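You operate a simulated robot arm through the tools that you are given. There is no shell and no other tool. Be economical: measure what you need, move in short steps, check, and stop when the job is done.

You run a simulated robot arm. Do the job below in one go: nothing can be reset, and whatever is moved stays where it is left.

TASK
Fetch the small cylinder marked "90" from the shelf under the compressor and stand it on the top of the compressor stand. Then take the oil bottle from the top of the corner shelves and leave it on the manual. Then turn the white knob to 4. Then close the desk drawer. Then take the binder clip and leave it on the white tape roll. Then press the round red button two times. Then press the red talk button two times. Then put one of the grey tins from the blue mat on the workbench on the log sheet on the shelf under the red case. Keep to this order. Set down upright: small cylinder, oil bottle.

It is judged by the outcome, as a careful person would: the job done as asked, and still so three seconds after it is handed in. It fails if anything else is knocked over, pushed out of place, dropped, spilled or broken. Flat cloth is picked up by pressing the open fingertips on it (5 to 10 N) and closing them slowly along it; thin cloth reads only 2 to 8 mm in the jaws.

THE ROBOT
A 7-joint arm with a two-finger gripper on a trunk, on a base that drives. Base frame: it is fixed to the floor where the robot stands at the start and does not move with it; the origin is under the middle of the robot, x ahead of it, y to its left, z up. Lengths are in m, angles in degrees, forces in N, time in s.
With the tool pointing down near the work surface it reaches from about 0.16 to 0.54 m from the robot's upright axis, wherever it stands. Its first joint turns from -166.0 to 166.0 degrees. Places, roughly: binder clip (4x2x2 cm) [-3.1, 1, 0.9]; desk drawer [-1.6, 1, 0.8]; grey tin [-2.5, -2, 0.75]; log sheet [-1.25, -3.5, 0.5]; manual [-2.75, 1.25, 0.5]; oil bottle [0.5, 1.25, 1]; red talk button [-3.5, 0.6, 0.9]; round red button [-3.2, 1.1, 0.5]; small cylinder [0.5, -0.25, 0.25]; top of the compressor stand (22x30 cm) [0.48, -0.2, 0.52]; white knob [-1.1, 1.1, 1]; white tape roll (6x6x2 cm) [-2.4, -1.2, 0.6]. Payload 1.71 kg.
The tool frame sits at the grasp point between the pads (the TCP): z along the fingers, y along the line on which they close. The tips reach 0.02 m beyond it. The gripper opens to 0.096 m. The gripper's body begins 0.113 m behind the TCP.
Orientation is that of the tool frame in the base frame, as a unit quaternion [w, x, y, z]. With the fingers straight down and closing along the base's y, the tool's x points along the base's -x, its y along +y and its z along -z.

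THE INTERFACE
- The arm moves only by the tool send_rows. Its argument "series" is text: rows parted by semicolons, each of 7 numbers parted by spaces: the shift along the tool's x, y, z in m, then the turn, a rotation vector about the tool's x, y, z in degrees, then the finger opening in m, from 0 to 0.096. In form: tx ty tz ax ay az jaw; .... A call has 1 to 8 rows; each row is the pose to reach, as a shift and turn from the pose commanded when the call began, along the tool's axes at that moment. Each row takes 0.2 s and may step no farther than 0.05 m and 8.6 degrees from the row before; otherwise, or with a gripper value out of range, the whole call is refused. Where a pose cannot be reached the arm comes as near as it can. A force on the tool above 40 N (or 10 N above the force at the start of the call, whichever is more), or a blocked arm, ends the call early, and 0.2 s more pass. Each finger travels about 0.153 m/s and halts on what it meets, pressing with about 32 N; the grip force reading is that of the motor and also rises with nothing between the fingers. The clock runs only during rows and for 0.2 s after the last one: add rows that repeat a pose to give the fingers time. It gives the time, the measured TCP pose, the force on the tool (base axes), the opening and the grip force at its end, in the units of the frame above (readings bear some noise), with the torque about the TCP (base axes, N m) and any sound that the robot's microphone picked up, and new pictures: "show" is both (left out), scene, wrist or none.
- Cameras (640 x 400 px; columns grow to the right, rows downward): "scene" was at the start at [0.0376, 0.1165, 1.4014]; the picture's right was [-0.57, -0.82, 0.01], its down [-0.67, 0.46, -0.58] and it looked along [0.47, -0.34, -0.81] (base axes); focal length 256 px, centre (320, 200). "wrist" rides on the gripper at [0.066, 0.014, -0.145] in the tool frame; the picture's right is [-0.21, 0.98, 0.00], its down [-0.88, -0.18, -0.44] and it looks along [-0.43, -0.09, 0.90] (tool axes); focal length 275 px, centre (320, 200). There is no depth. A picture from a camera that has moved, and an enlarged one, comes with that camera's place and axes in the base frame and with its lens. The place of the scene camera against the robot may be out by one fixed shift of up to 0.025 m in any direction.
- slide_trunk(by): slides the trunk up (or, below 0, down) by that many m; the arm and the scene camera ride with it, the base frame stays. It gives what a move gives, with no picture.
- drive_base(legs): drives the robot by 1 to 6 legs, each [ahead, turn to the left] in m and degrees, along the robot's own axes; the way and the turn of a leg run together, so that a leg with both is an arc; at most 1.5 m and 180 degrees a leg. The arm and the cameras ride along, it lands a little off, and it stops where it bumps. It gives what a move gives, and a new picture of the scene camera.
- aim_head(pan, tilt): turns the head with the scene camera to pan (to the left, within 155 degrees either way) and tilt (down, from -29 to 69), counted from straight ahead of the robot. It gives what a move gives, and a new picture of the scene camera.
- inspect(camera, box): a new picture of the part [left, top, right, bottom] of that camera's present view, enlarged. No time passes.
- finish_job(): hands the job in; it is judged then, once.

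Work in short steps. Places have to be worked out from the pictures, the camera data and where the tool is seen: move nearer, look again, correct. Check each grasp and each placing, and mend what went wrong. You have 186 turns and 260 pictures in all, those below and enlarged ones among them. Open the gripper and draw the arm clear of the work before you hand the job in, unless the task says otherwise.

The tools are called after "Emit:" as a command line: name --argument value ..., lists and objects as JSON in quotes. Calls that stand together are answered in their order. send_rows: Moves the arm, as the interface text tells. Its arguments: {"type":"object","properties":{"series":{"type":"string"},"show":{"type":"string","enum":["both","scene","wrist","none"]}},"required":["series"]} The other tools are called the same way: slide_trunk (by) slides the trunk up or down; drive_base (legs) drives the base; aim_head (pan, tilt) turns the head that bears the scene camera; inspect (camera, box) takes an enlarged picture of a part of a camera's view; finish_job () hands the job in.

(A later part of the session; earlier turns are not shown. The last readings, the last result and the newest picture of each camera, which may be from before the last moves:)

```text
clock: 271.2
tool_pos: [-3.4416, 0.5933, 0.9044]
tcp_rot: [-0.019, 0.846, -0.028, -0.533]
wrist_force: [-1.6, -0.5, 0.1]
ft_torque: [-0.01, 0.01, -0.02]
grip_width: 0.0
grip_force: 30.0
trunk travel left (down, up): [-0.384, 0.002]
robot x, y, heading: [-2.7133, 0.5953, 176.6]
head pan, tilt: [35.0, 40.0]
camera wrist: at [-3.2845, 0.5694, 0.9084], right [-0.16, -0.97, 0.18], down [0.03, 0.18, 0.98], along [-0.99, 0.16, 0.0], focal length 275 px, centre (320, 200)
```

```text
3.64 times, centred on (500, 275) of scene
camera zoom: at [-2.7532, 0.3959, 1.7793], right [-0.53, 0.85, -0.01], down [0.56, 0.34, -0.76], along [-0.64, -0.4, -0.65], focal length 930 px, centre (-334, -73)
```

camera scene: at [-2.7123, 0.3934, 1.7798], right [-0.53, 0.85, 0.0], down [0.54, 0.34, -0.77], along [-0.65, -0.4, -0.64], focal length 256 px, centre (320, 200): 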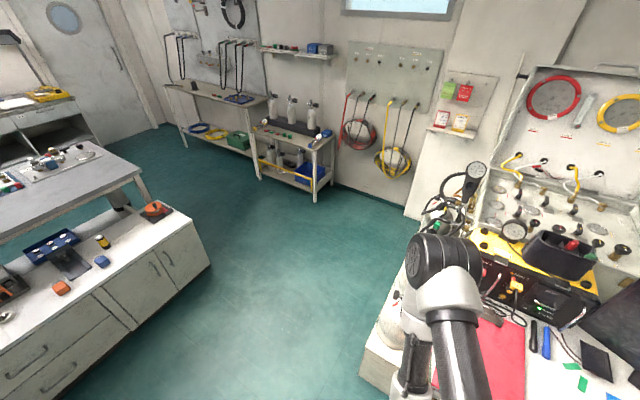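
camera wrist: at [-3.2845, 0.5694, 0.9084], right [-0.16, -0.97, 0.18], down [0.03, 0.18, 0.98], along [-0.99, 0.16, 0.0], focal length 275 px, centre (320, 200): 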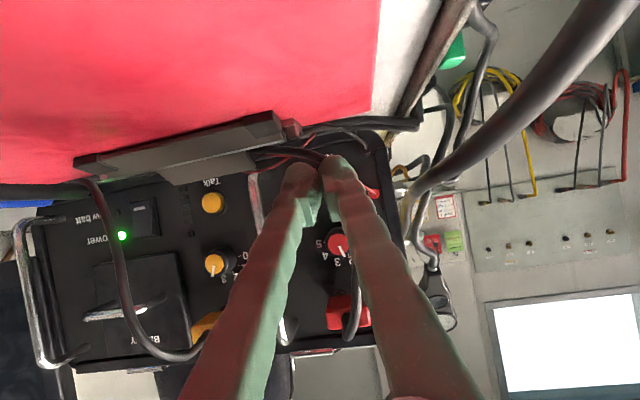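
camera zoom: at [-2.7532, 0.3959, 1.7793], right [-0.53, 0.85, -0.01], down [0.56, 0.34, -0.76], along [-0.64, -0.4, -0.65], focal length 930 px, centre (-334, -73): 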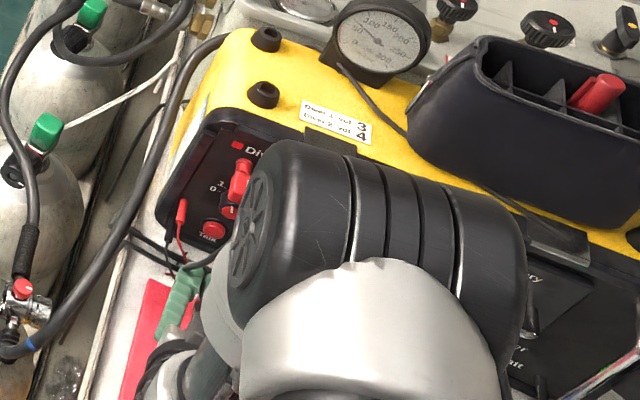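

Emit:
send_rows --series "0 -0.005 0 0 0 0 0; -0.0043 -0.0043 0.009 0 0 0 0; -0.0065 -0.004 0.0135 0 0 0 0; -0.0086 -0.0036 0.018 0 0 0 0; -0.0103 -0.0034 0.0216 0 0 0 0; -0.012 -0.0032 0.0252 0 0 0 0" --show "none"

Emit:
inspect --camera "wrist" --box '[240, 80, 420, 230]'

Emit:
inspect --camera "scene" --box '[470, 260, 530, 320]'

```text
clock: 272.6
tool_pos: [-3.4671, 0.5998, 0.9048]
tcp_rot: [-0.019, 0.846, -0.028, -0.532]
wrist_force: [-0.2, 0.2, -0.2]
ft_torque: [0.01, -0.05, 0.0]
grip_width: 0.0
grip_force: 30.2
trunk travel left (down, up): [-0.384, 0.002]
robot x, y, heading: [-2.7135, 0.594, 176.7]
head pan, tilt: [35.0, 40.0]
```

```text
2.67 times, centred on (330, 155) of wrist
camera zoom: at [-3.3099, 0.576, 0.91], right [-0.16, -0.97, 0.18], down [0.03, 0.18, 0.98], along [-0.99, 0.16, 0.0], focal length 734 px, centre (293, 320)
```

zoom: 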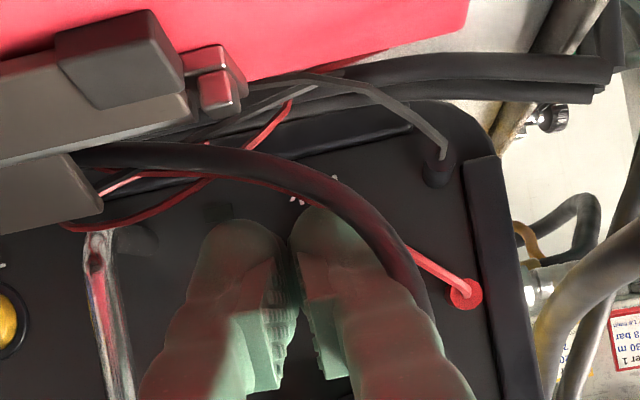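

```text
6.67 times, centred on (500, 290) of scene
camera zoom: at [-2.7511, 0.3959, 1.7795], right [-0.53, 0.85, -0.01], down [0.56, 0.34, -0.76], along [-0.64, -0.4, -0.65], focal length 1704 px, centre (-880, -400)
```

zoom: 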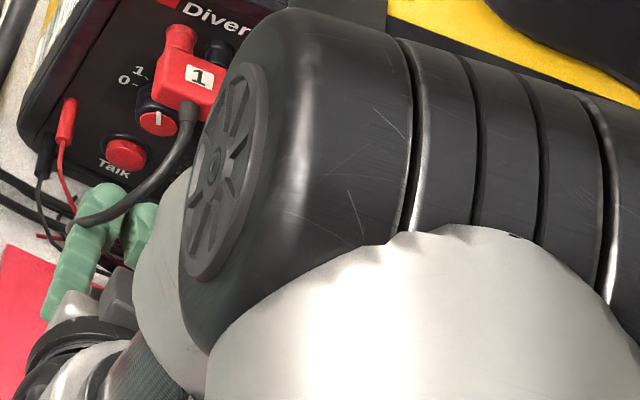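

No contact yet; the tips are aligned (label "Talk" just below). Continue pushing in -x in small steps.

Emit:
send_rows --series "-0.0022 0.0003 0.0045 0 0 0 0; -0.0043 0.0007 0.009 0 0 0 0; -0.006 0.001 0.0126 0 0 0 0; -0.0077 0.0012 0.0162 0 0 0 0" --show "none"

Emit:
inspect --camera "scene" --box '[470, 260, 530, 320]'

```text
clock: 273.6
tool_pos: [-3.4865, 0.6016, 0.906]
tcp_rot: [-0.019, 0.845, -0.028, -0.533]
wrist_force: [0.3, -0.3, 0.3]
ft_torque: [0.0, 0.01, 0.02]
grip_width: 0.0
grip_force: 29.3
trunk travel left (down, up): [-0.384, 0.002]
robot x, y, heading: [-2.7161, 0.5933, 176.7]
head pan, tilt: [35.0, 40.0]
```

```text
6.67 times, centred on (500, 290) of scene
camera zoom: at [-2.7511, 0.3959, 1.7795], right [-0.53, 0.85, -0.01], down [0.56, 0.34, -0.76], along [-0.64, -0.4, -0.65], focal length 1704 px, centre (-880, -400)
```

zoom: 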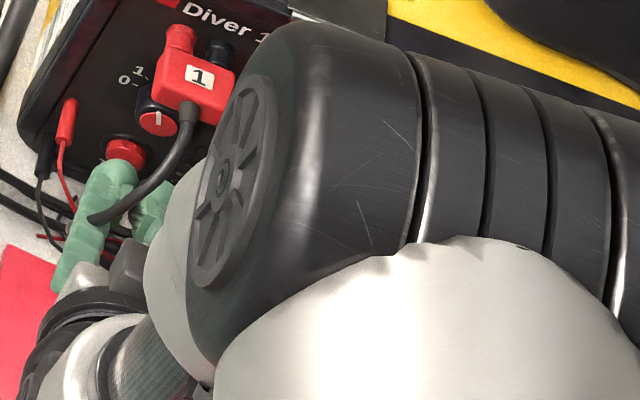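

Emit:
send_rows --series "-0.0017 0.0003 0.0036 0 0 0 0; -0.0034 0.0005 0.0072 0 0 0 0; -0.0047 0.0007 0.0099 0 0 0 0; -0.006 0.001 0.0126 0 0 0 0" --show "none"

Emit:
inspect --camera "scene" --box '[470, 260, 530, 320]'

```text
clock: 274.6
tool_pos: [-3.5002, 0.5994, 0.905]
tcp_rot: [-0.02, 0.846, -0.029, -0.532]
wrist_force: [0.4, 0.6, -0.2]
ft_torque: [0.03, -0.01, 0.0]
grip_width: 0.0
grip_force: 29.6
trunk travel left (down, up): [-0.384, 0.002]
robot x, y, heading: [-2.7131, 0.5915, 176.7]
head pan, tilt: [35.0, 40.0]
```

```text
6.67 times, centred on (500, 290) of scene
camera zoom: at [-2.7511, 0.3959, 1.7795], right [-0.53, 0.85, -0.01], down [0.56, 0.34, -0.76], along [-0.64, -0.4, -0.65], focal length 1704 px, centre (-880, -400)
```

zoom: 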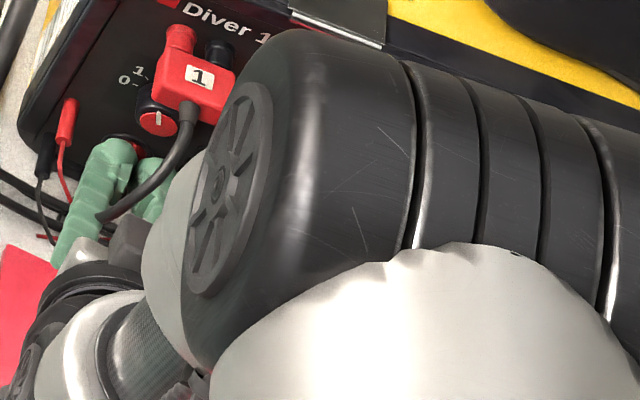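

Emit:
send_rows --series "-0.0013 0.0002 0.0027 0 0 0 0; -0.0026 0.0004 0.0054 0 0 0 0; -0.0039 0.0006 0.0081 0 0 0 0; -0.0052 0.0008 0.0108 0 0 0 0" --show "none"

Emit:
inspect --camera "scene" --box '[470, 260, 530, 320]'

Emit:
inspect --camera "wrist" --box '[240, 80, 420, 230]'

```text
clock: 275.6
tool_pos: [-3.5102, 0.5987, 0.9054]
tcp_rot: [-0.019, 0.846, -0.028, -0.532]
wrist_force: [14.6, 2.2, 2.6]
ft_torque: [0.0, -0.02, 0.02]
grip_width: 0.0001
grip_force: 29.0
trunk travel left (down, up): [-0.384, 0.002]
robot x, y, heading: [-2.7133, 0.5918, 176.6]
head pan, tilt: [35.0, 40.0]
heard: click
```

```text
6.67 times, centred on (500, 290) of scene
camera zoom: at [-2.7487, 0.3961, 1.7795], right [-0.53, 0.85, -0.01], down [0.56, 0.34, -0.76], along [-0.64, -0.4, -0.65], focal length 1704 px, centre (-880, -400)
```

zoom: 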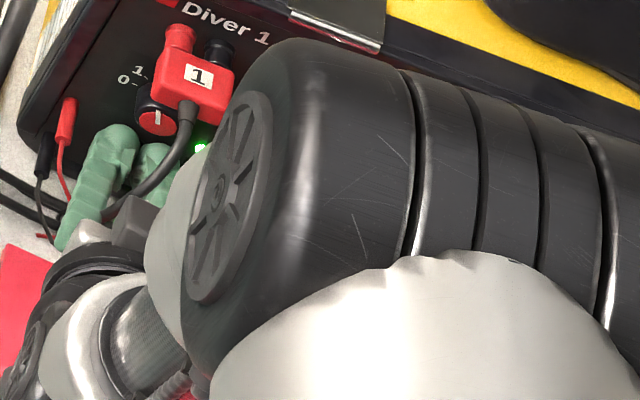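

```text
2.67 times, centred on (330, 155) of wrist
camera zoom: at [-3.3527, 0.5754, 0.9106], right [-0.16, -0.97, 0.18], down [0.03, 0.18, 0.98], along [-0.99, 0.16, 0.0], focal length 734 px, centre (293, 320)
```

zoom: 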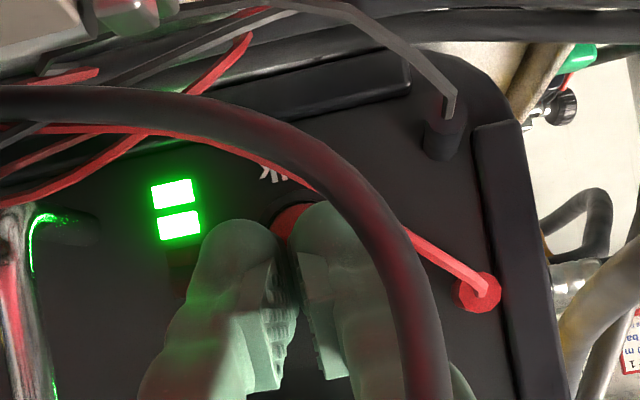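

Click and green lights: first talk press. Release and press once more.

Emit:
send_rows --series "0.0033 -0.0005 -0.007 0 0 0 0; 0.0065 -0.001 -0.0135 0 0 0 0; 0.0065 -0.001 -0.0135 0 0 0 0" --show "none"

Emit:
inspect --camera "wrist" --box '[240, 80, 420, 230]'

Emit:
send_rows --series "-0.0017 0.0003 0.0036 0 0 0 0; -0.0034 0.0005 0.0072 0 0 0 0; -0.0047 0.0007 0.0099 0 0 0 0; -0.006 0.0009 0.0125 0 0 0 0; -0.0065 0.001 0.0135 0 0 0 0" --show "none"

```text
clock: 276.4
tool_pos: [-3.4978, 0.6005, 0.9063]
tcp_rot: [-0.02, 0.846, -0.029, -0.532]
wrist_force: [0.2, 0.8, -0.3]
ft_torque: [0.03, 0.03, 0.0]
grip_width: 0.0003
grip_force: 29.4
trunk travel left (down, up): [-0.384, 0.002]
robot x, y, heading: [-2.715, 0.5947, 177.0]
head pan, tilt: [35.0, 40.0]
```

```text
2.67 times, centred on (330, 155) of wrist
camera zoom: at [-3.34, 0.5754, 0.9097], right [-0.15, -0.97, 0.18], down [0.04, 0.18, 0.98], along [-0.99, 0.16, 0.01], focal length 734 px, centre (293, 320)
```

zoom: 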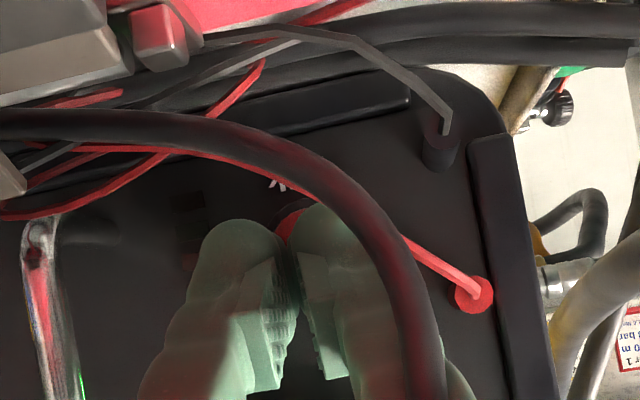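

```text
clock: 277.6
tool_pos: [-3.5096, 0.6007, 0.9052]
tcp_rot: [-0.019, 0.846, -0.028, -0.532]
wrist_force: [13.0, 1.9, 3.8]
ft_torque: [0.0, -0.03, 0.03]
grip_width: 0.0
grip_force: 29.3
trunk travel left (down, up): [-0.384, 0.002]
robot x, y, heading: [-2.7159, 0.5921, 177.0]
head pan, tilt: [35.0, 40.0]
heard: click
```

Second click. Withdraw along +x, then up.

Emit:
send_rows --series "0.0086 -0.0014 -0.018 0 0 0 0; 0.021 -0.003 -0.045 0 0 0 0; 0.04 -0.006 -0.085 0 0 0 0; 0.05 -0.008 -0.12 0 0 0 0; 0.03 -0.01 -0.16 0 0 0 0; 0 -0.01 -0.19 0 0 0 0; -0.03 -0.01 -0.22 0 0 0 0; -0.03 -0.01 -0.255 0 0 0 0" --show "both"

```text
clock: 279.4
tool_pos: [-3.2925, 0.5961, 1.0442]
tcp_rot: [-0.019, 0.846, -0.027, -0.533]
wrist_force: [-0.5, 0.3, 0.2]
ft_torque: [0.01, 0.0, 0.0]
grip_width: 0.0001
grip_force: 29.3
trunk travel left (down, up): [-0.384, 0.002]
robot x, y, heading: [-2.7147, 0.5932, 176.9]
head pan, tilt: [35.0, 40.0]
camera scene: at [-2.7506, 0.3957, 1.7794], right [-0.53, 0.85, -0.01], down [0.56, 0.34, -0.76], along [-0.64, -0.4, -0.65], focal length 256 px, centre (320, 200)
camera wrist: at [-3.1356, 0.5725, 1.0479], right [-0.16, -0.97, 0.18], down [0.03, 0.18, 0.98], along [-0.99, 0.16, 0.01], focal length 275 px, centre (320, 200)
```

scene: 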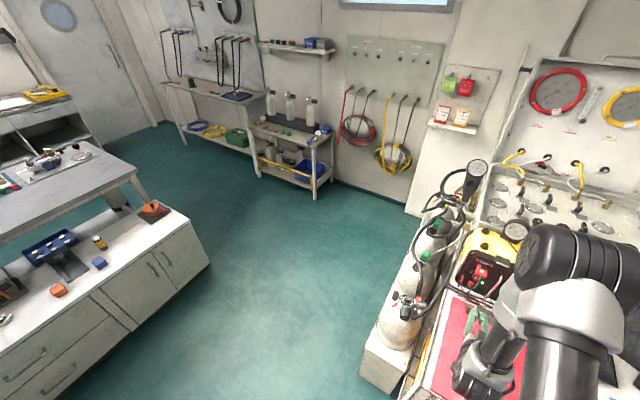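
wrist: 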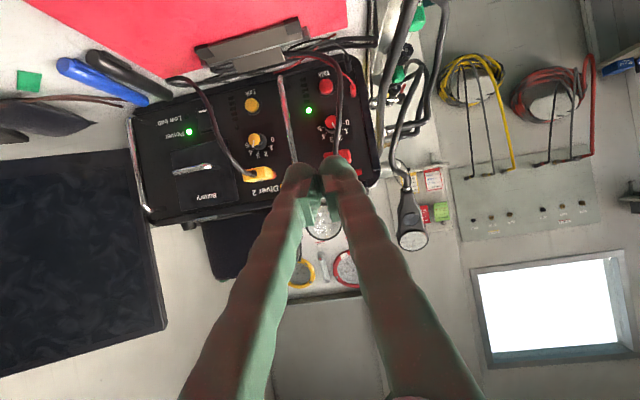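

Both presses done. Now fold the arm to a tool-down travel pose before driving around to the workbench's far side.

Emit:
send_rows --series "-0.003 0 -0.023 0 8 0 0; -0.006 0 -0.046 0 16 0 0; -0.01 0 -0.07 0 24 0 0; -0.013 0 -0.093 0 32 0 0; -0.016 0 -0.115 0 40 0 0; -0.02 0 -0.137 0 48 0 0; -0.023 0 -0.16 0 56 0 0; -0.025 0 -0.18 0 64 0 0" --show "none"

Emit:
drive_base --legs '[[-0.35, 0], [0, 65], [0.45, 0]]'

Emit:
aim_head --pan 5 --tilt 30

```text
clock: 281.2
tool_pos: [-3.1419, 0.5865, 1.144]
tcp_rot: [-0.001, 0.999, -0.034, -0.002]
wrist_force: [-0.5, -0.2, -0.8]
ft_torque: [-0.02, -0.02, 0.0]
grip_width: 0.0
grip_force: 29.6
trunk travel left (down, up): [-0.384, 0.002]
robot x, y, heading: [-2.7132, 0.5932, 176.9]
head pan, tilt: [35.0, 40.0]
```

```text
clock: 289.5
tool_pos: [-2.7413, -0.2212, 1.1436]
tcp_rot: [0.001, 0.856, 0.516, -0.003]
wrist_force: [0.3, 0.2, 0.1]
ft_torque: [0.05, -0.03, -0.01]
grip_width: 0.0002
grip_force: 29.9
trunk travel left (down, up): [-0.384, 0.002]
robot x, y, heading: [-2.5738, 0.1751, -116.9]
head pan, tilt: [35.0, 40.0]
camera scene: at [-2.3951, 0.0465, 1.7794], right [-0.99, -0.14, -0.01], down [-0.08, 0.65, -0.76], along [0.11, -0.75, -0.65], focal length 256 px, centre (320, 200)
```

scene: 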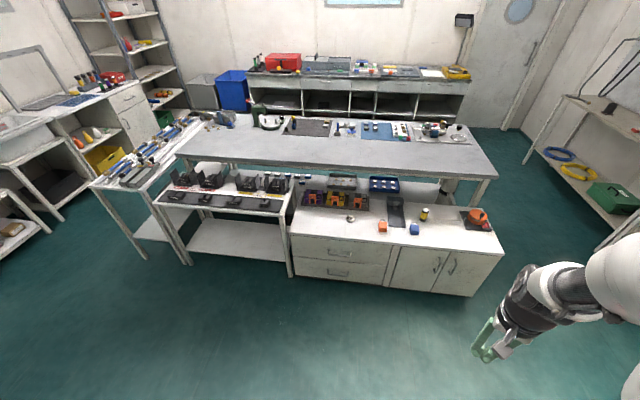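

```text
clock: 290.4
tool_pos: [-2.7336, -0.207, 1.1495]
tcp_rot: [0.004, 0.857, 0.515, -0.009]
wrist_force: [0.6, 0.4, -0.6]
ft_torque: [0.01, -0.03, 0.0]
grip_width: 0.0001
grip_force: 28.9
trunk travel left (down, up): [-0.384, 0.002]
robot x, y, heading: [-2.5704, 0.1707, -117.0]
head pan, tilt: [5.0, 30.0]
camera scene: at [-2.4408, 0.0462, 1.7944], right [-0.93, 0.38, 0.0], down [0.19, 0.48, -0.86], along [-0.32, -0.79, -0.52], focal length 256 px, centre (320, 200)
```

scene: 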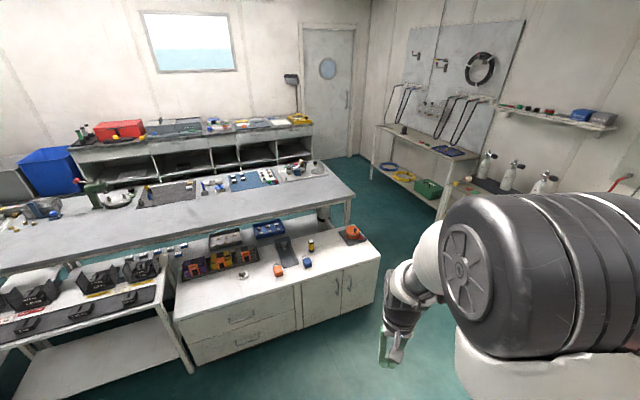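

Emit:
drive_base --legs '[[0, -27], [1.0, 0], [0.58, 0], [0, 54], [1.0, 0]]'

Emit:
aim_head --pan 20 --tilt 40

```text
clock: 308.6
tool_pos: [-3.8336, -2.174, 1.1501]
tcp_rot: [0.007, 0.716, 0.698, -0.008]
wrist_force: [-0.3, -0.2, -0.5]
ft_torque: [0.05, -0.05, 0.01]
grip_width: 0.0002
grip_force: 28.8
trunk travel left (down, up): [-0.384, 0.002]
robot x, y, heading: [-3.8558, -1.7645, -90.6]
head pan, tilt: [5.0, 30.0]
camera scene: at [-3.6813, -1.8221, 1.7944], right [-1.0, -0.08, 0.0], down [-0.04, 0.51, -0.86], along [0.07, -0.85, -0.51], focal length 256 px, centre (320, 200)
```

scene: 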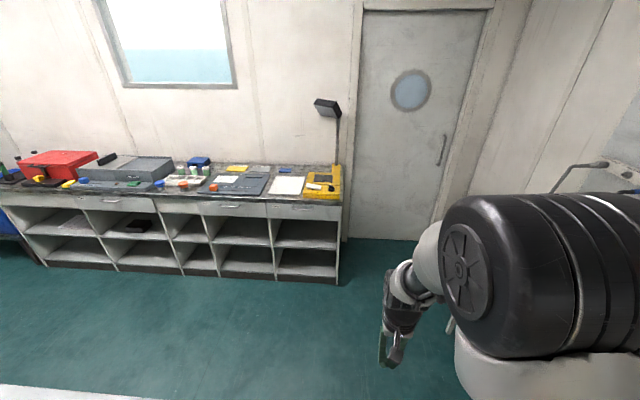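

```text
clock: 309.4
tool_pos: [-3.8343, -2.1549, 1.1564]
tcp_rot: [0.013, 0.716, 0.698, -0.014]
wrist_force: [0.0, 0.4, 0.6]
ft_torque: [-0.05, -0.03, 0.02]
grip_width: 0.0003
grip_force: 29.8
trunk travel left (down, up): [-0.384, 0.002]
robot x, y, heading: [-3.8613, -1.7652, -90.5]
head pan, tilt: [20.0, 40.0]
camera scene: at [-3.66, -1.809, 1.7794], right [-0.94, -0.33, -0.01], down [-0.21, 0.62, -0.76], along [0.25, -0.71, -0.65], focal length 256 px, centre (320, 200)
```

scene: 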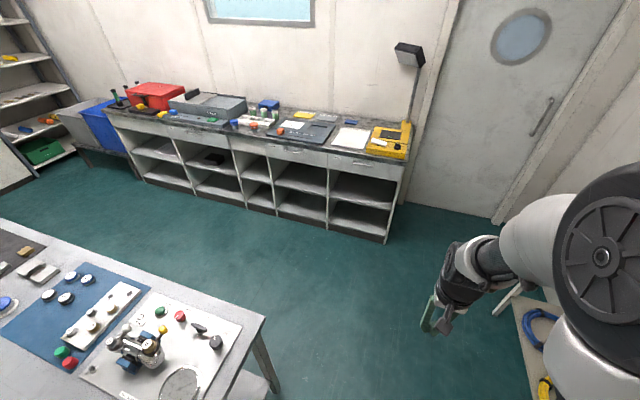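

Emit:
inspect --camera "scene" --box '[0, 240, 160, 380]'

Emit:
inspect --camera "scene" --box '[90, 80, 260, 210]'

```text
2.86 times, centred on (80, 310) of scene
camera zoom: at [-3.66, -1.809, 1.7794], right [-0.94, -0.33, -0.01], down [-0.21, 0.62, -0.76], along [0.25, -0.71, -0.65], focal length 730 px, centre (1006, -114)
```

zoom: 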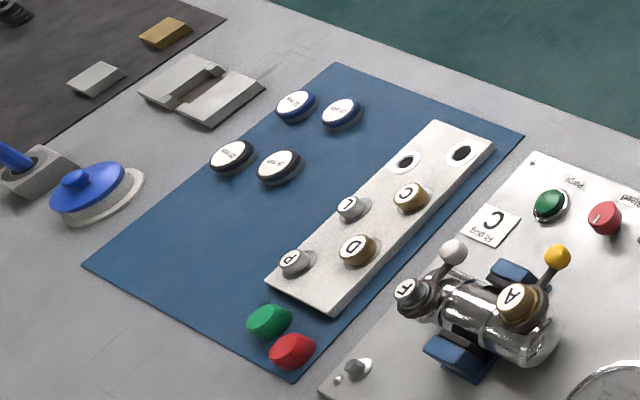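

```text
3.08 times, centred on (175, 145) of scene
camera zoom: at [-3.66, -1.809, 1.7794], right [-0.94, -0.33, -0.01], down [-0.21, 0.62, -0.76], along [0.25, -0.71, -0.65], focal length 787 px, centre (766, 369)
```

zoom: 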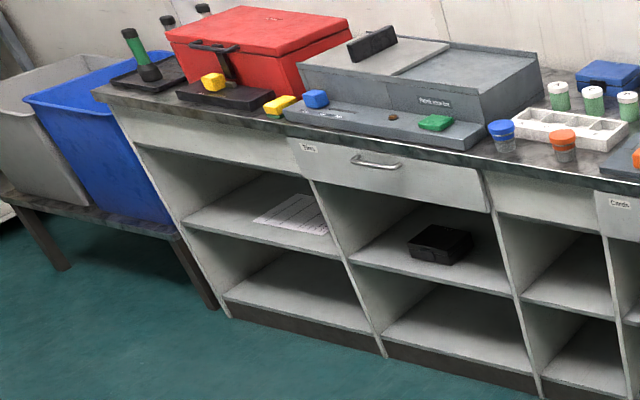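

The log sheet lies in the upper left cubby under the red case. I drive into the south aisle next to the blue mat.

Emit:
drive_base --legs '[[0.76, 0], [0, 90.5], [1.38, 0]]'

Emit:
aim_head --pan 75 --tilt 55

Emit:
inspect --camera "scene" --box '[160, 40, 480, 280]'

```text
clock: 325.2
tool_pos: [-2.0983, -2.5383, 1.1552]
tcp_rot: [0.018, 0.022, 1.0, 0.0]
wrist_force: [-0.3, 1.0, 0.6]
ft_torque: [0.0, 0.02, 0.01]
grip_width: 0.0
grip_force: 29.5
trunk travel left (down, up): [-0.384, 0.002]
robot x, y, heading: [-2.4945, -2.556, -1.6]
head pan, tilt: [20.0, 40.0]
camera scene: at [-2.4213, -2.3685, 1.7793], right [0.32, -0.95, -0.01], down [-0.62, -0.2, -0.76], along [0.72, 0.24, -0.66], focal length 256 px, centre (320, 200)
```

scene: 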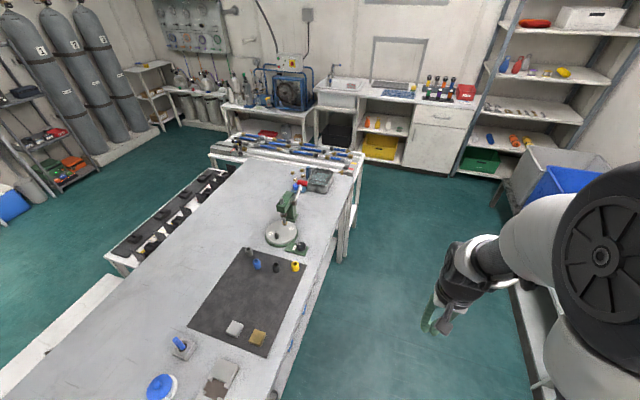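

```text
clock: 326.5
tool_pos: [-2.1171, -2.5373, 1.1618]
tcp_rot: [0.026, 0.021, 0.999, 0.0]
wrist_force: [-0.6, -0.4, 0.4]
ft_torque: [-0.05, -0.02, 0.03]
grip_width: 0.0003
grip_force: 29.7
trunk travel left (down, up): [-0.384, 0.002]
robot x, y, heading: [-2.4897, -2.5524, -1.5]
head pan, tilt: [75.0, 55.0]
camera scene: at [-2.4831, -2.3261, 1.7596], right [0.96, -0.29, -0.02], down [-0.24, -0.78, -0.57], along [0.15, 0.55, -0.82], focal length 256 px, centre (320, 200)
```

scene: 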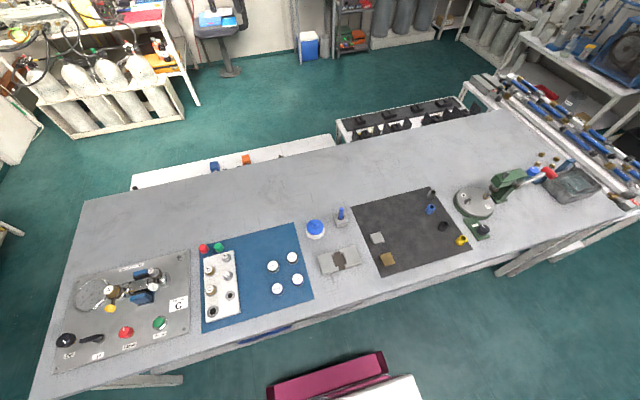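

```text
1.67 times, centred on (320, 160) of scene
camera zoom: at [-2.4831, -2.3261, 1.7596], right [0.96, -0.29, -0.02], down [-0.24, -0.78, -0.57], along [0.15, 0.55, -0.82], focal length 426 px, centre (320, 267)
```

zoom: 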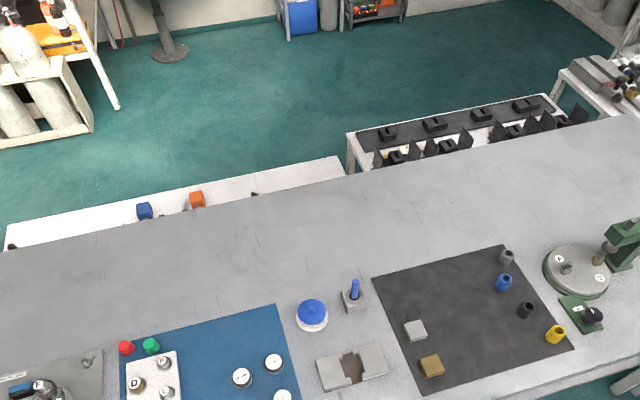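

Emit:
inspect --camera "scene" --box '[190, 220, 320, 330]'

Emit:
inspect --camera "scene" --box '[260, 245, 310, 300]'

```text
3.64 times, centred on (255, 275) of scene
camera zoom: at [-2.4831, -2.3261, 1.7596], right [0.96, -0.29, -0.02], down [-0.24, -0.78, -0.57], along [0.15, 0.55, -0.82], focal length 930 px, centre (556, -73)
```

zoom: 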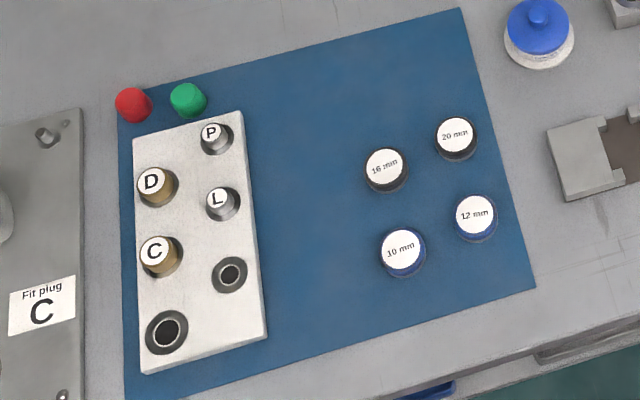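

```text
7.27 times, centred on (285, 272) of scene
camera zoom: at [-2.4831, -2.3261, 1.7596], right [0.96, -0.29, -0.02], down [-0.24, -0.78, -0.57], along [0.15, 0.55, -0.82], focal length 1859 px, centre (574, -327)
```

zoom: 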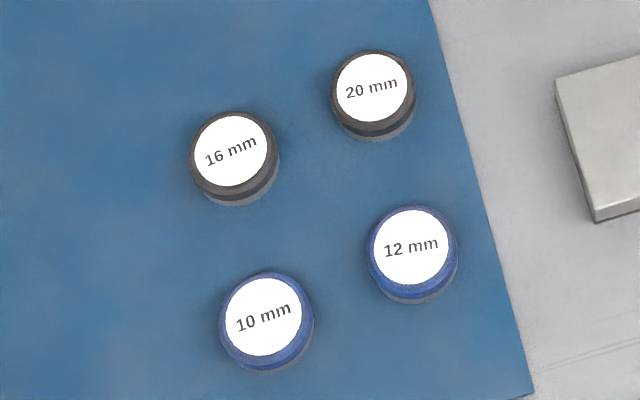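

Grey tins are the "16 mm" and "20 mm" ones. I'll take the 20 mm at ≈(-2.491, -1.907). Swing the arm toward the bench first.

Emit:
send_rows --series "0.03 0.02 0 0 0 -8.5 0.03; 0.06 0.045 0 0 0 -17 0.06; 0.09 0.075 0 0 0 -25.5 0.08; 0.12 0.105 0 0 0 -34 0.08; 0.15 0.135 0 0 0 -42.5 0.08; 0.18 0.17 0 0 0 -51 0.08; 0.21 0.205 0 0 0 -59.5 0.08; 0.245 0.235 0 0 0 -68 0.08" --show "none"

Emit:
send_rows --series "0 0.02 0.02 0 0 -8 0.08; 0 0.04 0.04 0 0 -16 0.08; 0 0.06 0.06 0 0 -22 0.08" --show "scene"

```text
clock: 328.3
tool_pos: [-2.3513, -2.2951, 1.1479]
tcp_rot: [0.021, -0.542, 0.84, -0.015]
wrist_force: [0.0, -0.1, -0.1]
ft_torque: [-0.05, -0.01, -0.01]
grip_width: 0.0801
grip_force: 0.1
out of reach, approached as far as the arm can: row 4, 5, 6, 7
trunk travel left (down, up): [-0.384, 0.002]
robot x, y, heading: [-2.4878, -2.5516, -1.7]
head pan, tilt: [75.0, 55.0]
```

```text
clock: 329.1
tool_pos: [-2.3999, -2.2658, 1.087]
tcp_rot: [0.018, -0.693, 0.721, -0.019]
wrist_force: [-0.6, 0.0, -0.3]
ft_torque: [-0.04, 0.0, 0.03]
grip_width: 0.0799
grip_force: 0.1
trunk travel left (down, up): [-0.384, 0.002]
robot x, y, heading: [-2.4923, -2.5547, -1.6]
head pan, tilt: [75.0, 55.0]
camera scene: at [-2.4839, -2.3241, 1.7593], right [0.96, -0.29, -0.01], down [-0.24, -0.79, -0.57], along [0.15, 0.55, -0.82], focal length 256 px, centre (320, 200)
```

scene: 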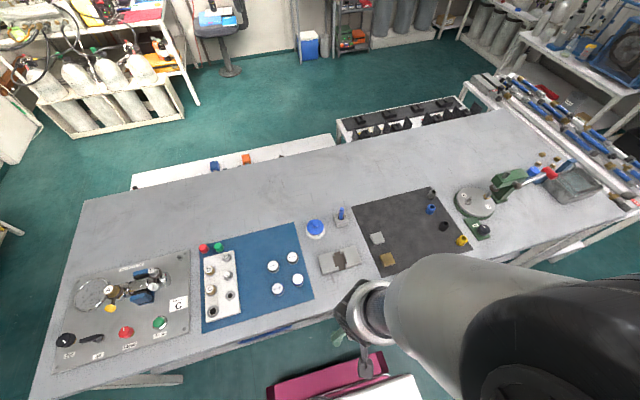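

Emit:
send_rows --series "-0.03 0.016 0.015 0 -8.3 0 0.08; -0.06 0.033 0.03 0 -16.6 0 0.08; -0.09 0.05 0.045 0 -25 0 0.08; -0.12 0.066 0.065 0 -33.3 0 0.08; -0.15 0.082 0.085 0 -41.6 0 0.08; -0.182 0.098 0.105 0 -50 0 0.08" --show "both"

```text
clock: 329.8
tool_pos: [-2.3325, -2.171, 1.0938]
tcp_rot: [0.207, -0.538, 0.807, 0.129]
wrist_force: [-1.7, 0.1, -0.1]
ft_torque: [-0.03, -0.17, -0.14]
grip_width: 0.0799
grip_force: 0.0
out of reach, approached as far as the arm can: row 1, 2, 3
trunk travel left (down, up): [-0.384, 0.002]
robot x, y, heading: [-2.4921, -2.5568, -1.6]
head pan, tilt: [75.0, 55.0]
stopped in row 3: the arm was blocked; the commanded pose is now the measured one
camera scene: at [-2.5272, -2.3271, 1.7591], right [0.96, -0.28, 0.01], down [-0.22, -0.79, -0.58], along [0.17, 0.55, -0.82], focal length 256 px, centre (320, 200)
camera wrist: at [-2.3965, -2.2812, 1.1907], right [-0.83, 0.55, 0.08], down [0.38, 0.45, 0.81], along [0.41, 0.7, -0.58], focal length 275 px, centre (320, 200)
```

scene: 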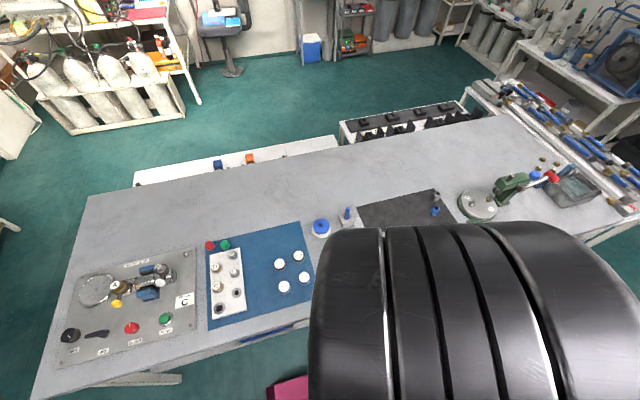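
wrist: 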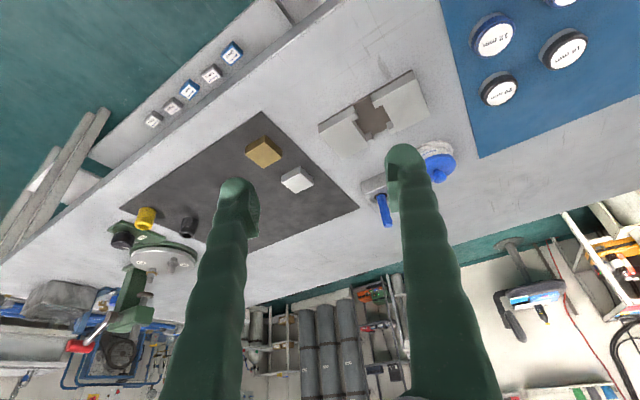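

The arm is blocked by my own head mast on the left side. I'll undo this and turn the robot so the bench is on its right.

Emit:
send_rows --series "0.012 -0.021 -0.015 0 7 0 0.08; 0.025 -0.042 -0.03 0 14 0 0.08; 0.037 -0.063 -0.045 0 21 0 0.08; 0.05 -0.085 -0.06 0 28 0 0.08" --show "none"

Emit:
send_rows --series "0.01 -0.03 0 0 0 8.5 0.08; 0.02 -0.06 0 0 0 17 0.08; 0.035 -0.09 0 0 0 25.5 0.08; 0.06 -0.115 0 0 0 34 0.08; 0.085 -0.14 0 0 0 42.5 0.08; 0.11 -0.165 0 0 0 51 0.08; 0.14 -0.185 0 0 0 59.5 0.08" --show "scene"

```text
clock: 330.8
tool_pos: [-2.2788, -2.267, 1.1242]
tcp_rot: [0.002, -0.557, 0.83, -0.003]
wrist_force: [-1.8, 1.0, 0.0]
ft_torque: [-0.04, -0.13, 0.01]
grip_width: 0.0801
grip_force: 0.1
trunk travel left (down, up): [-0.384, 0.002]
robot x, y, heading: [-2.4905, -2.554, -1.5]
head pan, tilt: [75.0, 55.0]
```

```text
clock: 332.4
tool_pos: [-2.1482, -2.4701, 1.1207]
tcp_rot: [0.0, -0.069, 0.998, 0.0]
wrist_force: [1.1, -0.8, 0.0]
ft_torque: [0.05, 0.09, 0.02]
grip_width: 0.08
grip_force: 0.0
trunk travel left (down, up): [-0.384, 0.002]
robot x, y, heading: [-2.4909, -2.5553, -1.6]
head pan, tilt: [75.0, 55.0]
camera scene: at [-2.4754, -2.3279, 1.7599], right [0.96, -0.29, -0.02], down [-0.25, -0.78, -0.57], along [0.15, 0.55, -0.82], focal length 256 px, centre (320, 200)
```

scene: 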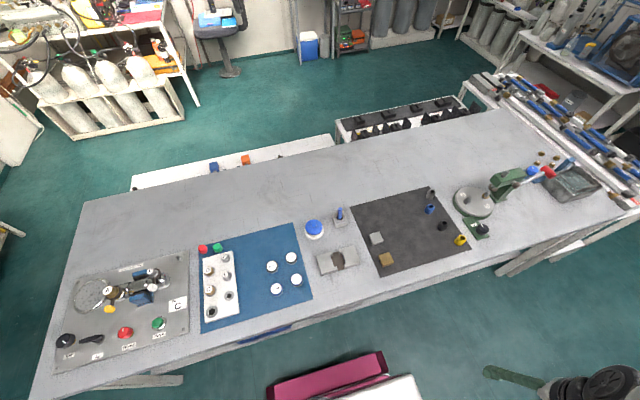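

Re-position: pull out into the aisle, turn round and face the bench squarely (heading 90°).

Emit:
drive_base --legs '[[0, -15], [0.8, 0], [0, 100], [0, 96.6], [0.77, 0], [0, -90]]'

Emit:
aim_head --pan -10 --tilt 50

```text
clock: 356.4
tool_pos: [-2.5936, -2.4073, 1.1222]
tcp_rot: [-0.002, 0.74, -0.672, -0.001]
wrist_force: [-0.9, -0.6, -0.2]
ft_torque: [-0.01, -0.01, -0.03]
grip_width: 0.0801
grip_force: 0.1
trunk travel left (down, up): [-0.384, 0.002]
robot x, y, heading: [-2.5294, -2.7458, 85.8]
head pan, tilt: [75.0, 55.0]
camera scene: at [-2.7395, -2.738, 1.7596], right [0.33, 0.94, -0.02], down [0.77, -0.28, -0.57], along [-0.54, 0.17, -0.82], focal length 256 px, centre (320, 200)
```

scene: 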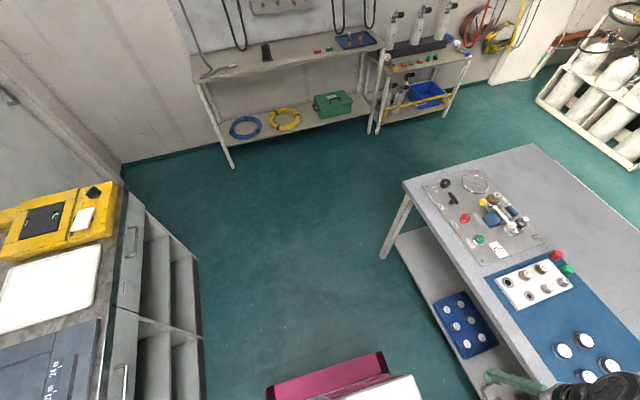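

```text
clock: 358.0
tool_pos: [-2.5949, -2.4244, 1.1279]
tcp_rot: [-0.009, 0.741, -0.672, -0.006]
wrist_force: [0.0, -0.8, 0.3]
ft_torque: [-0.01, -0.01, -0.01]
grip_width: 0.0799
grip_force: 0.1
trunk travel left (down, up): [-0.384, 0.002]
robot x, y, heading: [-2.5282, -2.7456, 86.0]
head pan, tilt: [-10.0, 50.0]
camera scene: at [-2.6528, -2.6872, 1.7652], right [0.97, -0.24, 0.0], down [-0.19, -0.75, -0.63], along [0.16, 0.61, -0.78], focal length 256 px, centre (320, 200)
```

scene: 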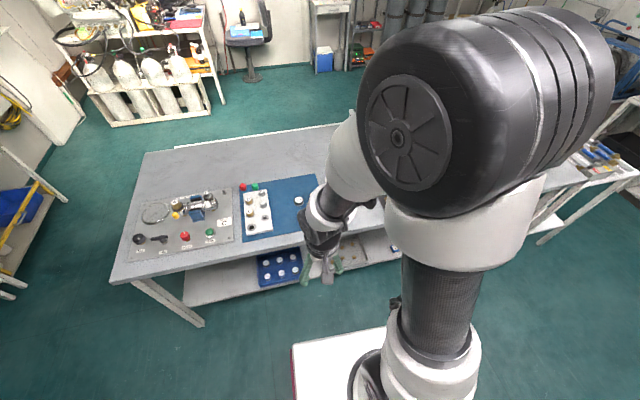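

Emit:
drive_base --legs '[[0.19, 0]]'

Emit:
send_rows --series "-0.016 -0.015 0.02 0 -8.3 0 0.08; -0.032 -0.03 0.045 0 -16.6 0 0.08; -0.048 -0.045 0.075 0 -25 0 0.08; -0.064 -0.06 0.11 0 -33.3 0 0.08; -0.08 -0.075 0.145 0 -41.6 0 0.08; -0.097 -0.09 0.178 0 -50 0 0.08" --show "both"

```text
clock: 359.6
tool_pos: [-2.5774, -2.2311, 1.1264]
tcp_rot: [-0.006, 0.739, -0.674, -0.005]
wrist_force: [-0.3, -0.6, 0.1]
ft_torque: [0.0, 0.0, 0.0]
grip_width: 0.0797
grip_force: 0.0
trunk travel left (down, up): [-0.384, 0.002]
robot x, y, heading: [-2.5128, -2.5553, 85.6]
head pan, tilt: [-10.0, 50.0]
camera scene: at [-2.6388, -2.5046, 1.7653], right [0.97, -0.25, 0.0], down [-0.19, -0.75, -0.63], along [0.16, 0.61, -0.77], focal length 256 px, centre (320, 200)
```

scene: 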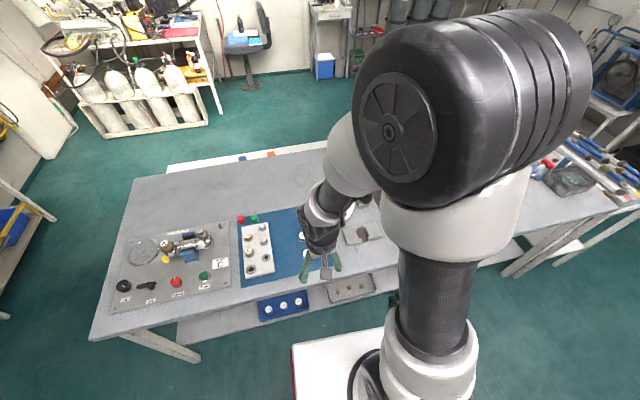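

```text
clock: 361.0
tool_pos: [-2.4939, -2.1218, 0.946]
tcp_rot: [-0.296, 0.665, -0.607, -0.319]
wrist_force: [-0.9, -0.2, 0.3]
ft_torque: [0.04, 0.0, -0.01]
grip_width: 0.0799
grip_force: 0.1
out of reach, approached as far as the arm can: row 1, 2, 3, 4, 5, 6
trunk travel left (down, up): [-0.384, 0.002]
robot x, y, heading: [-2.5132, -2.5567, 85.5]
head pan, tilt: [-10.0, 50.0]
camera scene: at [-2.6379, -2.4991, 1.7652], right [0.97, -0.25, 0.0], down [-0.19, -0.75, -0.63], along [0.16, 0.61, -0.78], focal length 256 px, centre (320, 200)
camera wrist: at [-2.4947, -2.2771, 0.9857], right [-0.99, 0.04, 0.16], down [0.16, 0.21, 0.96], along [0.01, 0.98, -0.21], focal length 275 px, centre (320, 200)
```

scene: 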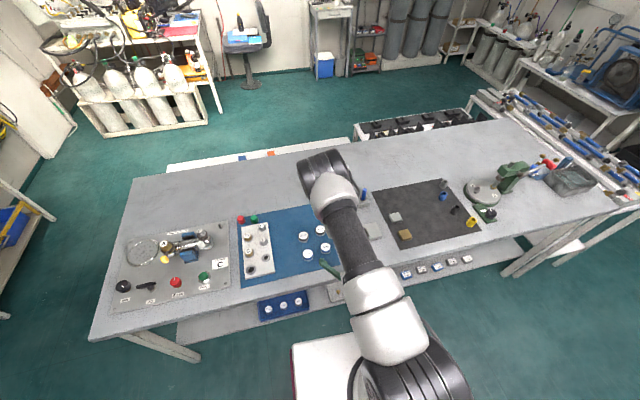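
wrist: 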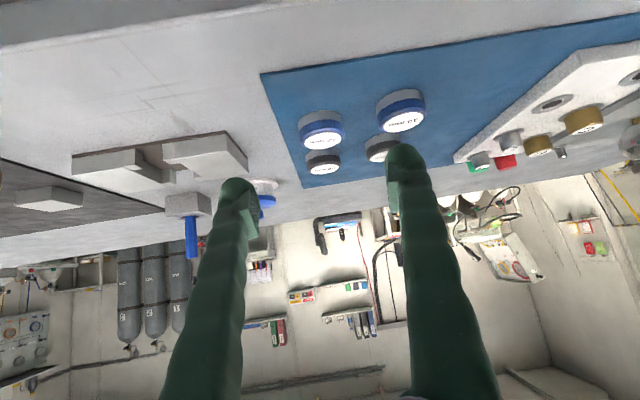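

Re-triangulating: the tins' tops are at z≈0.868; the 20 mm tin is at ≈(-2.497, -1.945). Move in above it.

Emit:
send_rows --series "-0.022 -0.003 0.034 0 0 0 0.075; -0.04 -0.005 0.068 0 0 0 0.075; -0.058 -0.008 0.102 0 0 0 0.075; -0.074 -0.01 0.135 0 0 0 0.075" --show "wrist"

Emit:
inspect --camera "scene" --box '[230, 190, 390, 300]'

```text
clock: 362.0
tool_pos: [-2.4968, -1.9724, 0.9191]
tcp_rot: [-0.295, 0.666, -0.607, -0.318]
wrist_force: [1.1, 0.2, -0.5]
ft_torque: [0.0, 0.01, 0.01]
grip_width: 0.0751
grip_force: 0.0
trunk travel left (down, up): [-0.384, 0.002]
robot x, y, heading: [-2.5151, -2.5591, 85.7]
head pan, tilt: [-10.0, 50.0]
camera wrist: at [-2.4979, -2.1269, 0.9597], right [-0.99, 0.04, 0.15], down [0.16, 0.21, 0.96], along [0.01, 0.98, -0.22], focal length 275 px, centre (320, 200)
```

wrist: 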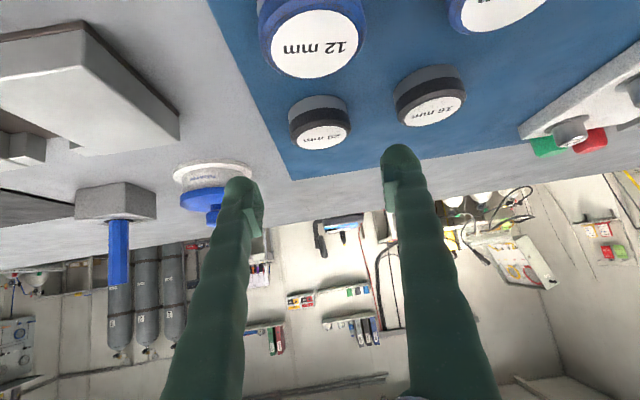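

```text
3.64 times, centred on (310, 245) of scene
camera zoom: at [-2.6382, -2.4969, 1.7651], right [0.97, -0.25, 0.0], down [-0.19, -0.75, -0.63], along [0.16, 0.61, -0.78], focal length 930 px, centre (356, 36)
```

zoom: 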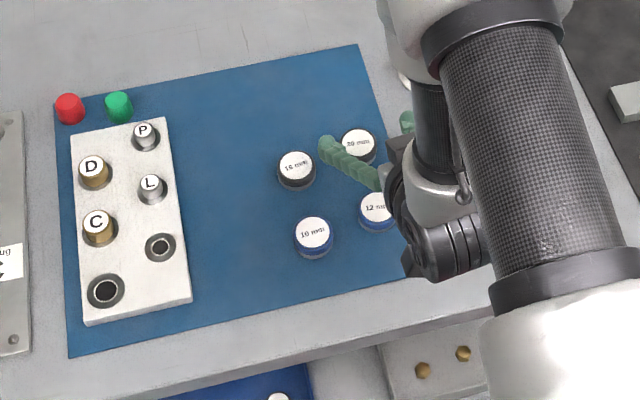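

Emit:
send_rows --series "0.013 0 0.023 0 0 0 0.075; 0.0235 0 0.041 0 0 0 0.075" --show "wrist"

Emit:
inspect --camera "scene" --box '[290, 200, 350, 250]'

```text
clock: 362.6
tool_pos: [-2.5004, -1.9532, 0.8732]
tcp_rot: [-0.294, 0.666, -0.607, -0.318]
wrist_force: [-0.3, 0.3, 1.0]
ft_torque: [-0.03, 0.04, -0.01]
grip_width: 0.0748
grip_force: 0.0
trunk travel left (down, up): [-0.384, 0.002]
robot x, y, heading: [-2.5139, -2.5584, 85.8]
head pan, tilt: [-10.0, 50.0]
camera wrist: at [-2.5013, -2.1085, 0.9136], right [-0.99, 0.04, 0.16], down [0.16, 0.21, 0.96], along [0.01, 0.98, -0.22], focal length 275 px, centre (320, 200)
```

wrist: 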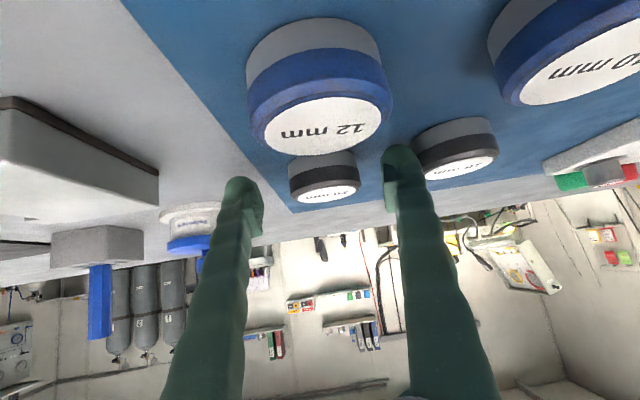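

```text
8.00 times, centred on (320, 225) of scene
camera zoom: at [-2.6383, -2.498, 1.7652], right [0.97, -0.25, 0.0], down [-0.19, -0.75, -0.63], along [0.16, 0.61, -0.78], focal length 2045 px, centre (320, 0)
```

zoom: 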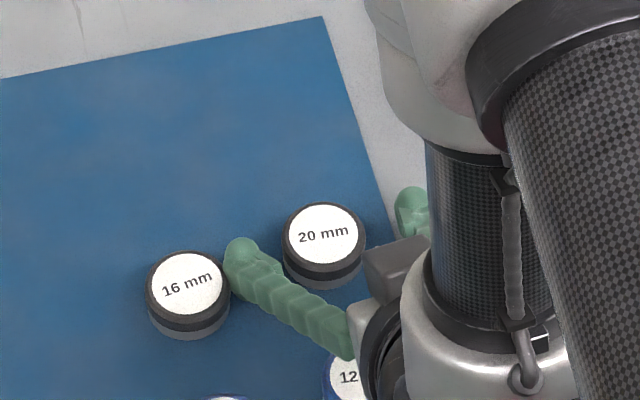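

Emit:
send_rows --series "0.004 0 0.003 0 0 0 0.075; 0.0075 0 0.008 0 0 0 0.075" --show "none"

Emit:
inspect --camera "wrist" --box '[220, 100, 440, 260]'

```text
clock: 363.2
tool_pos: [-2.5003, -1.9555, 0.8707]
tcp_rot: [-0.299, 0.663, -0.605, -0.323]
wrist_force: [4.1, -10.8, 36.5]
ft_torque: [-0.18, 1.58, 0.5]
grip_width: 0.077
grip_force: 1.2
trunk travel left (down, up): [-0.384, 0.002]
robot x, y, heading: [-2.5159, -2.5589, 85.6]
head pan, tilt: [-10.0, 50.0]
```

```text
2.50 times, centred on (330, 180) of wrist
camera zoom: at [-2.5002, -2.1087, 0.9082], right [-0.99, 0.04, 0.16], down [0.16, 0.2, 0.97], along [0.01, 0.98, -0.21], focal length 688 px, centre (295, 250)
```

zoom: 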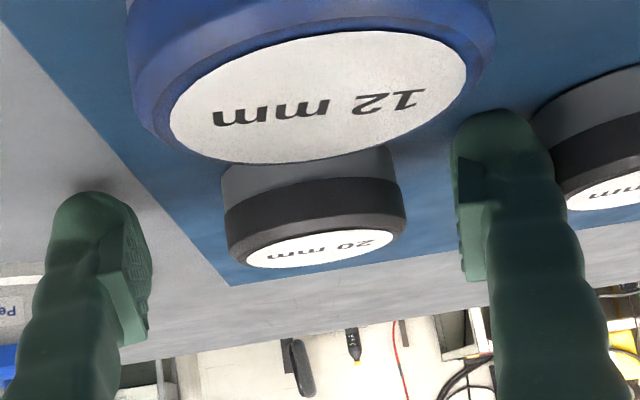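

One finger touched something (likely the 16 mm tin's rim). Back up, narrow the opening and shift slightly +x.

Emit:
send_rows --series "-0.0075 0 -0.008 0 0 0 0.075; -0.0075 -0.002 -0.008 0 0 0 0.06; -0.0075 -0.002 -0.008 0 0 0 0.06" --show "none"

Emit:
inspect --camera "scene" --box '[290, 200, 350, 250]'

Emit:
inspect --camera "wrist" --box '[220, 100, 440, 260]'

```text
clock: 364.0
tool_pos: [-2.4998, -1.9543, 0.8742]
tcp_rot: [-0.295, 0.666, -0.607, -0.319]
wrist_force: [0.1, 0.8, 0.9]
ft_torque: [-0.01, -0.01, -0.02]
grip_width: 0.0596
grip_force: 0.2
trunk travel left (down, up): [-0.384, 0.002]
robot x, y, heading: [-2.5176, -2.5594, 85.6]
head pan, tilt: [-10.0, 50.0]
```

```text
8.00 times, centred on (320, 225) of scene
camera zoom: at [-2.6385, -2.4974, 1.7651], right [0.97, -0.25, 0.0], down [-0.19, -0.75, -0.63], along [0.16, 0.61, -0.78], focal length 2045 px, centre (320, 0)
```

zoom: 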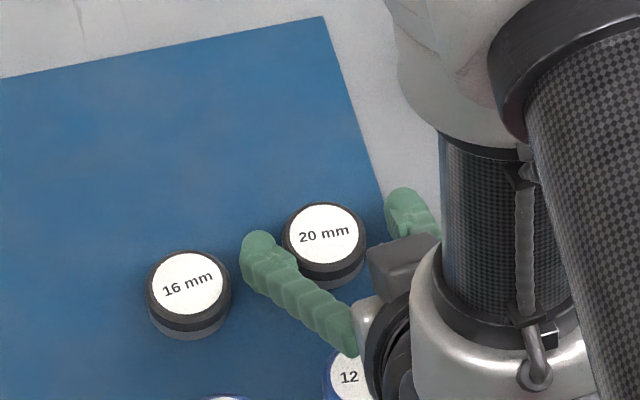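

```text
2.50 times, centred on (330, 180) of wrist
camera zoom: at [-2.4994, -2.1085, 0.9152], right [-0.99, 0.04, 0.15], down [0.16, 0.21, 0.96], along [0.01, 0.98, -0.22], focal length 688 px, centre (295, 250)
```

zoom: 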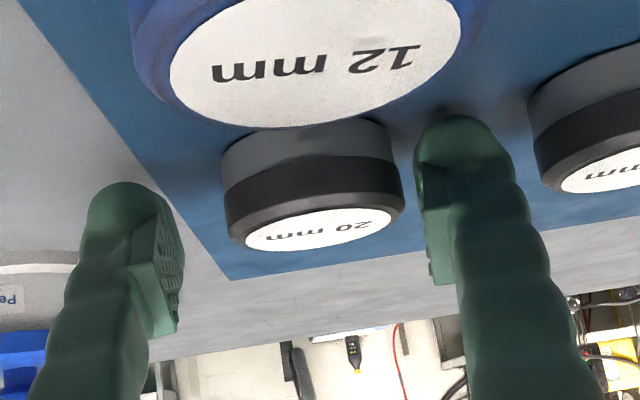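

Emit:
send_rows --series "0.003 0.003 0.003 0 0 0 0.06; 0.006 0.003 0.006 0 0 0 0.06" --show "none"

```text
clock: 364.6
tool_pos: [-2.5014, -1.9548, 0.872]
tcp_rot: [-0.296, 0.665, -0.605, -0.322]
wrist_force: [0.5, -10.1, 27.0]
ft_torque: [-0.11, 0.83, 0.21]
grip_width: 0.0607
grip_force: 0.9
trunk travel left (down, up): [-0.384, 0.002]
robot x, y, heading: [-2.5128, -2.5606, 85.7]
head pan, tilt: [-10.0, 50.0]
```

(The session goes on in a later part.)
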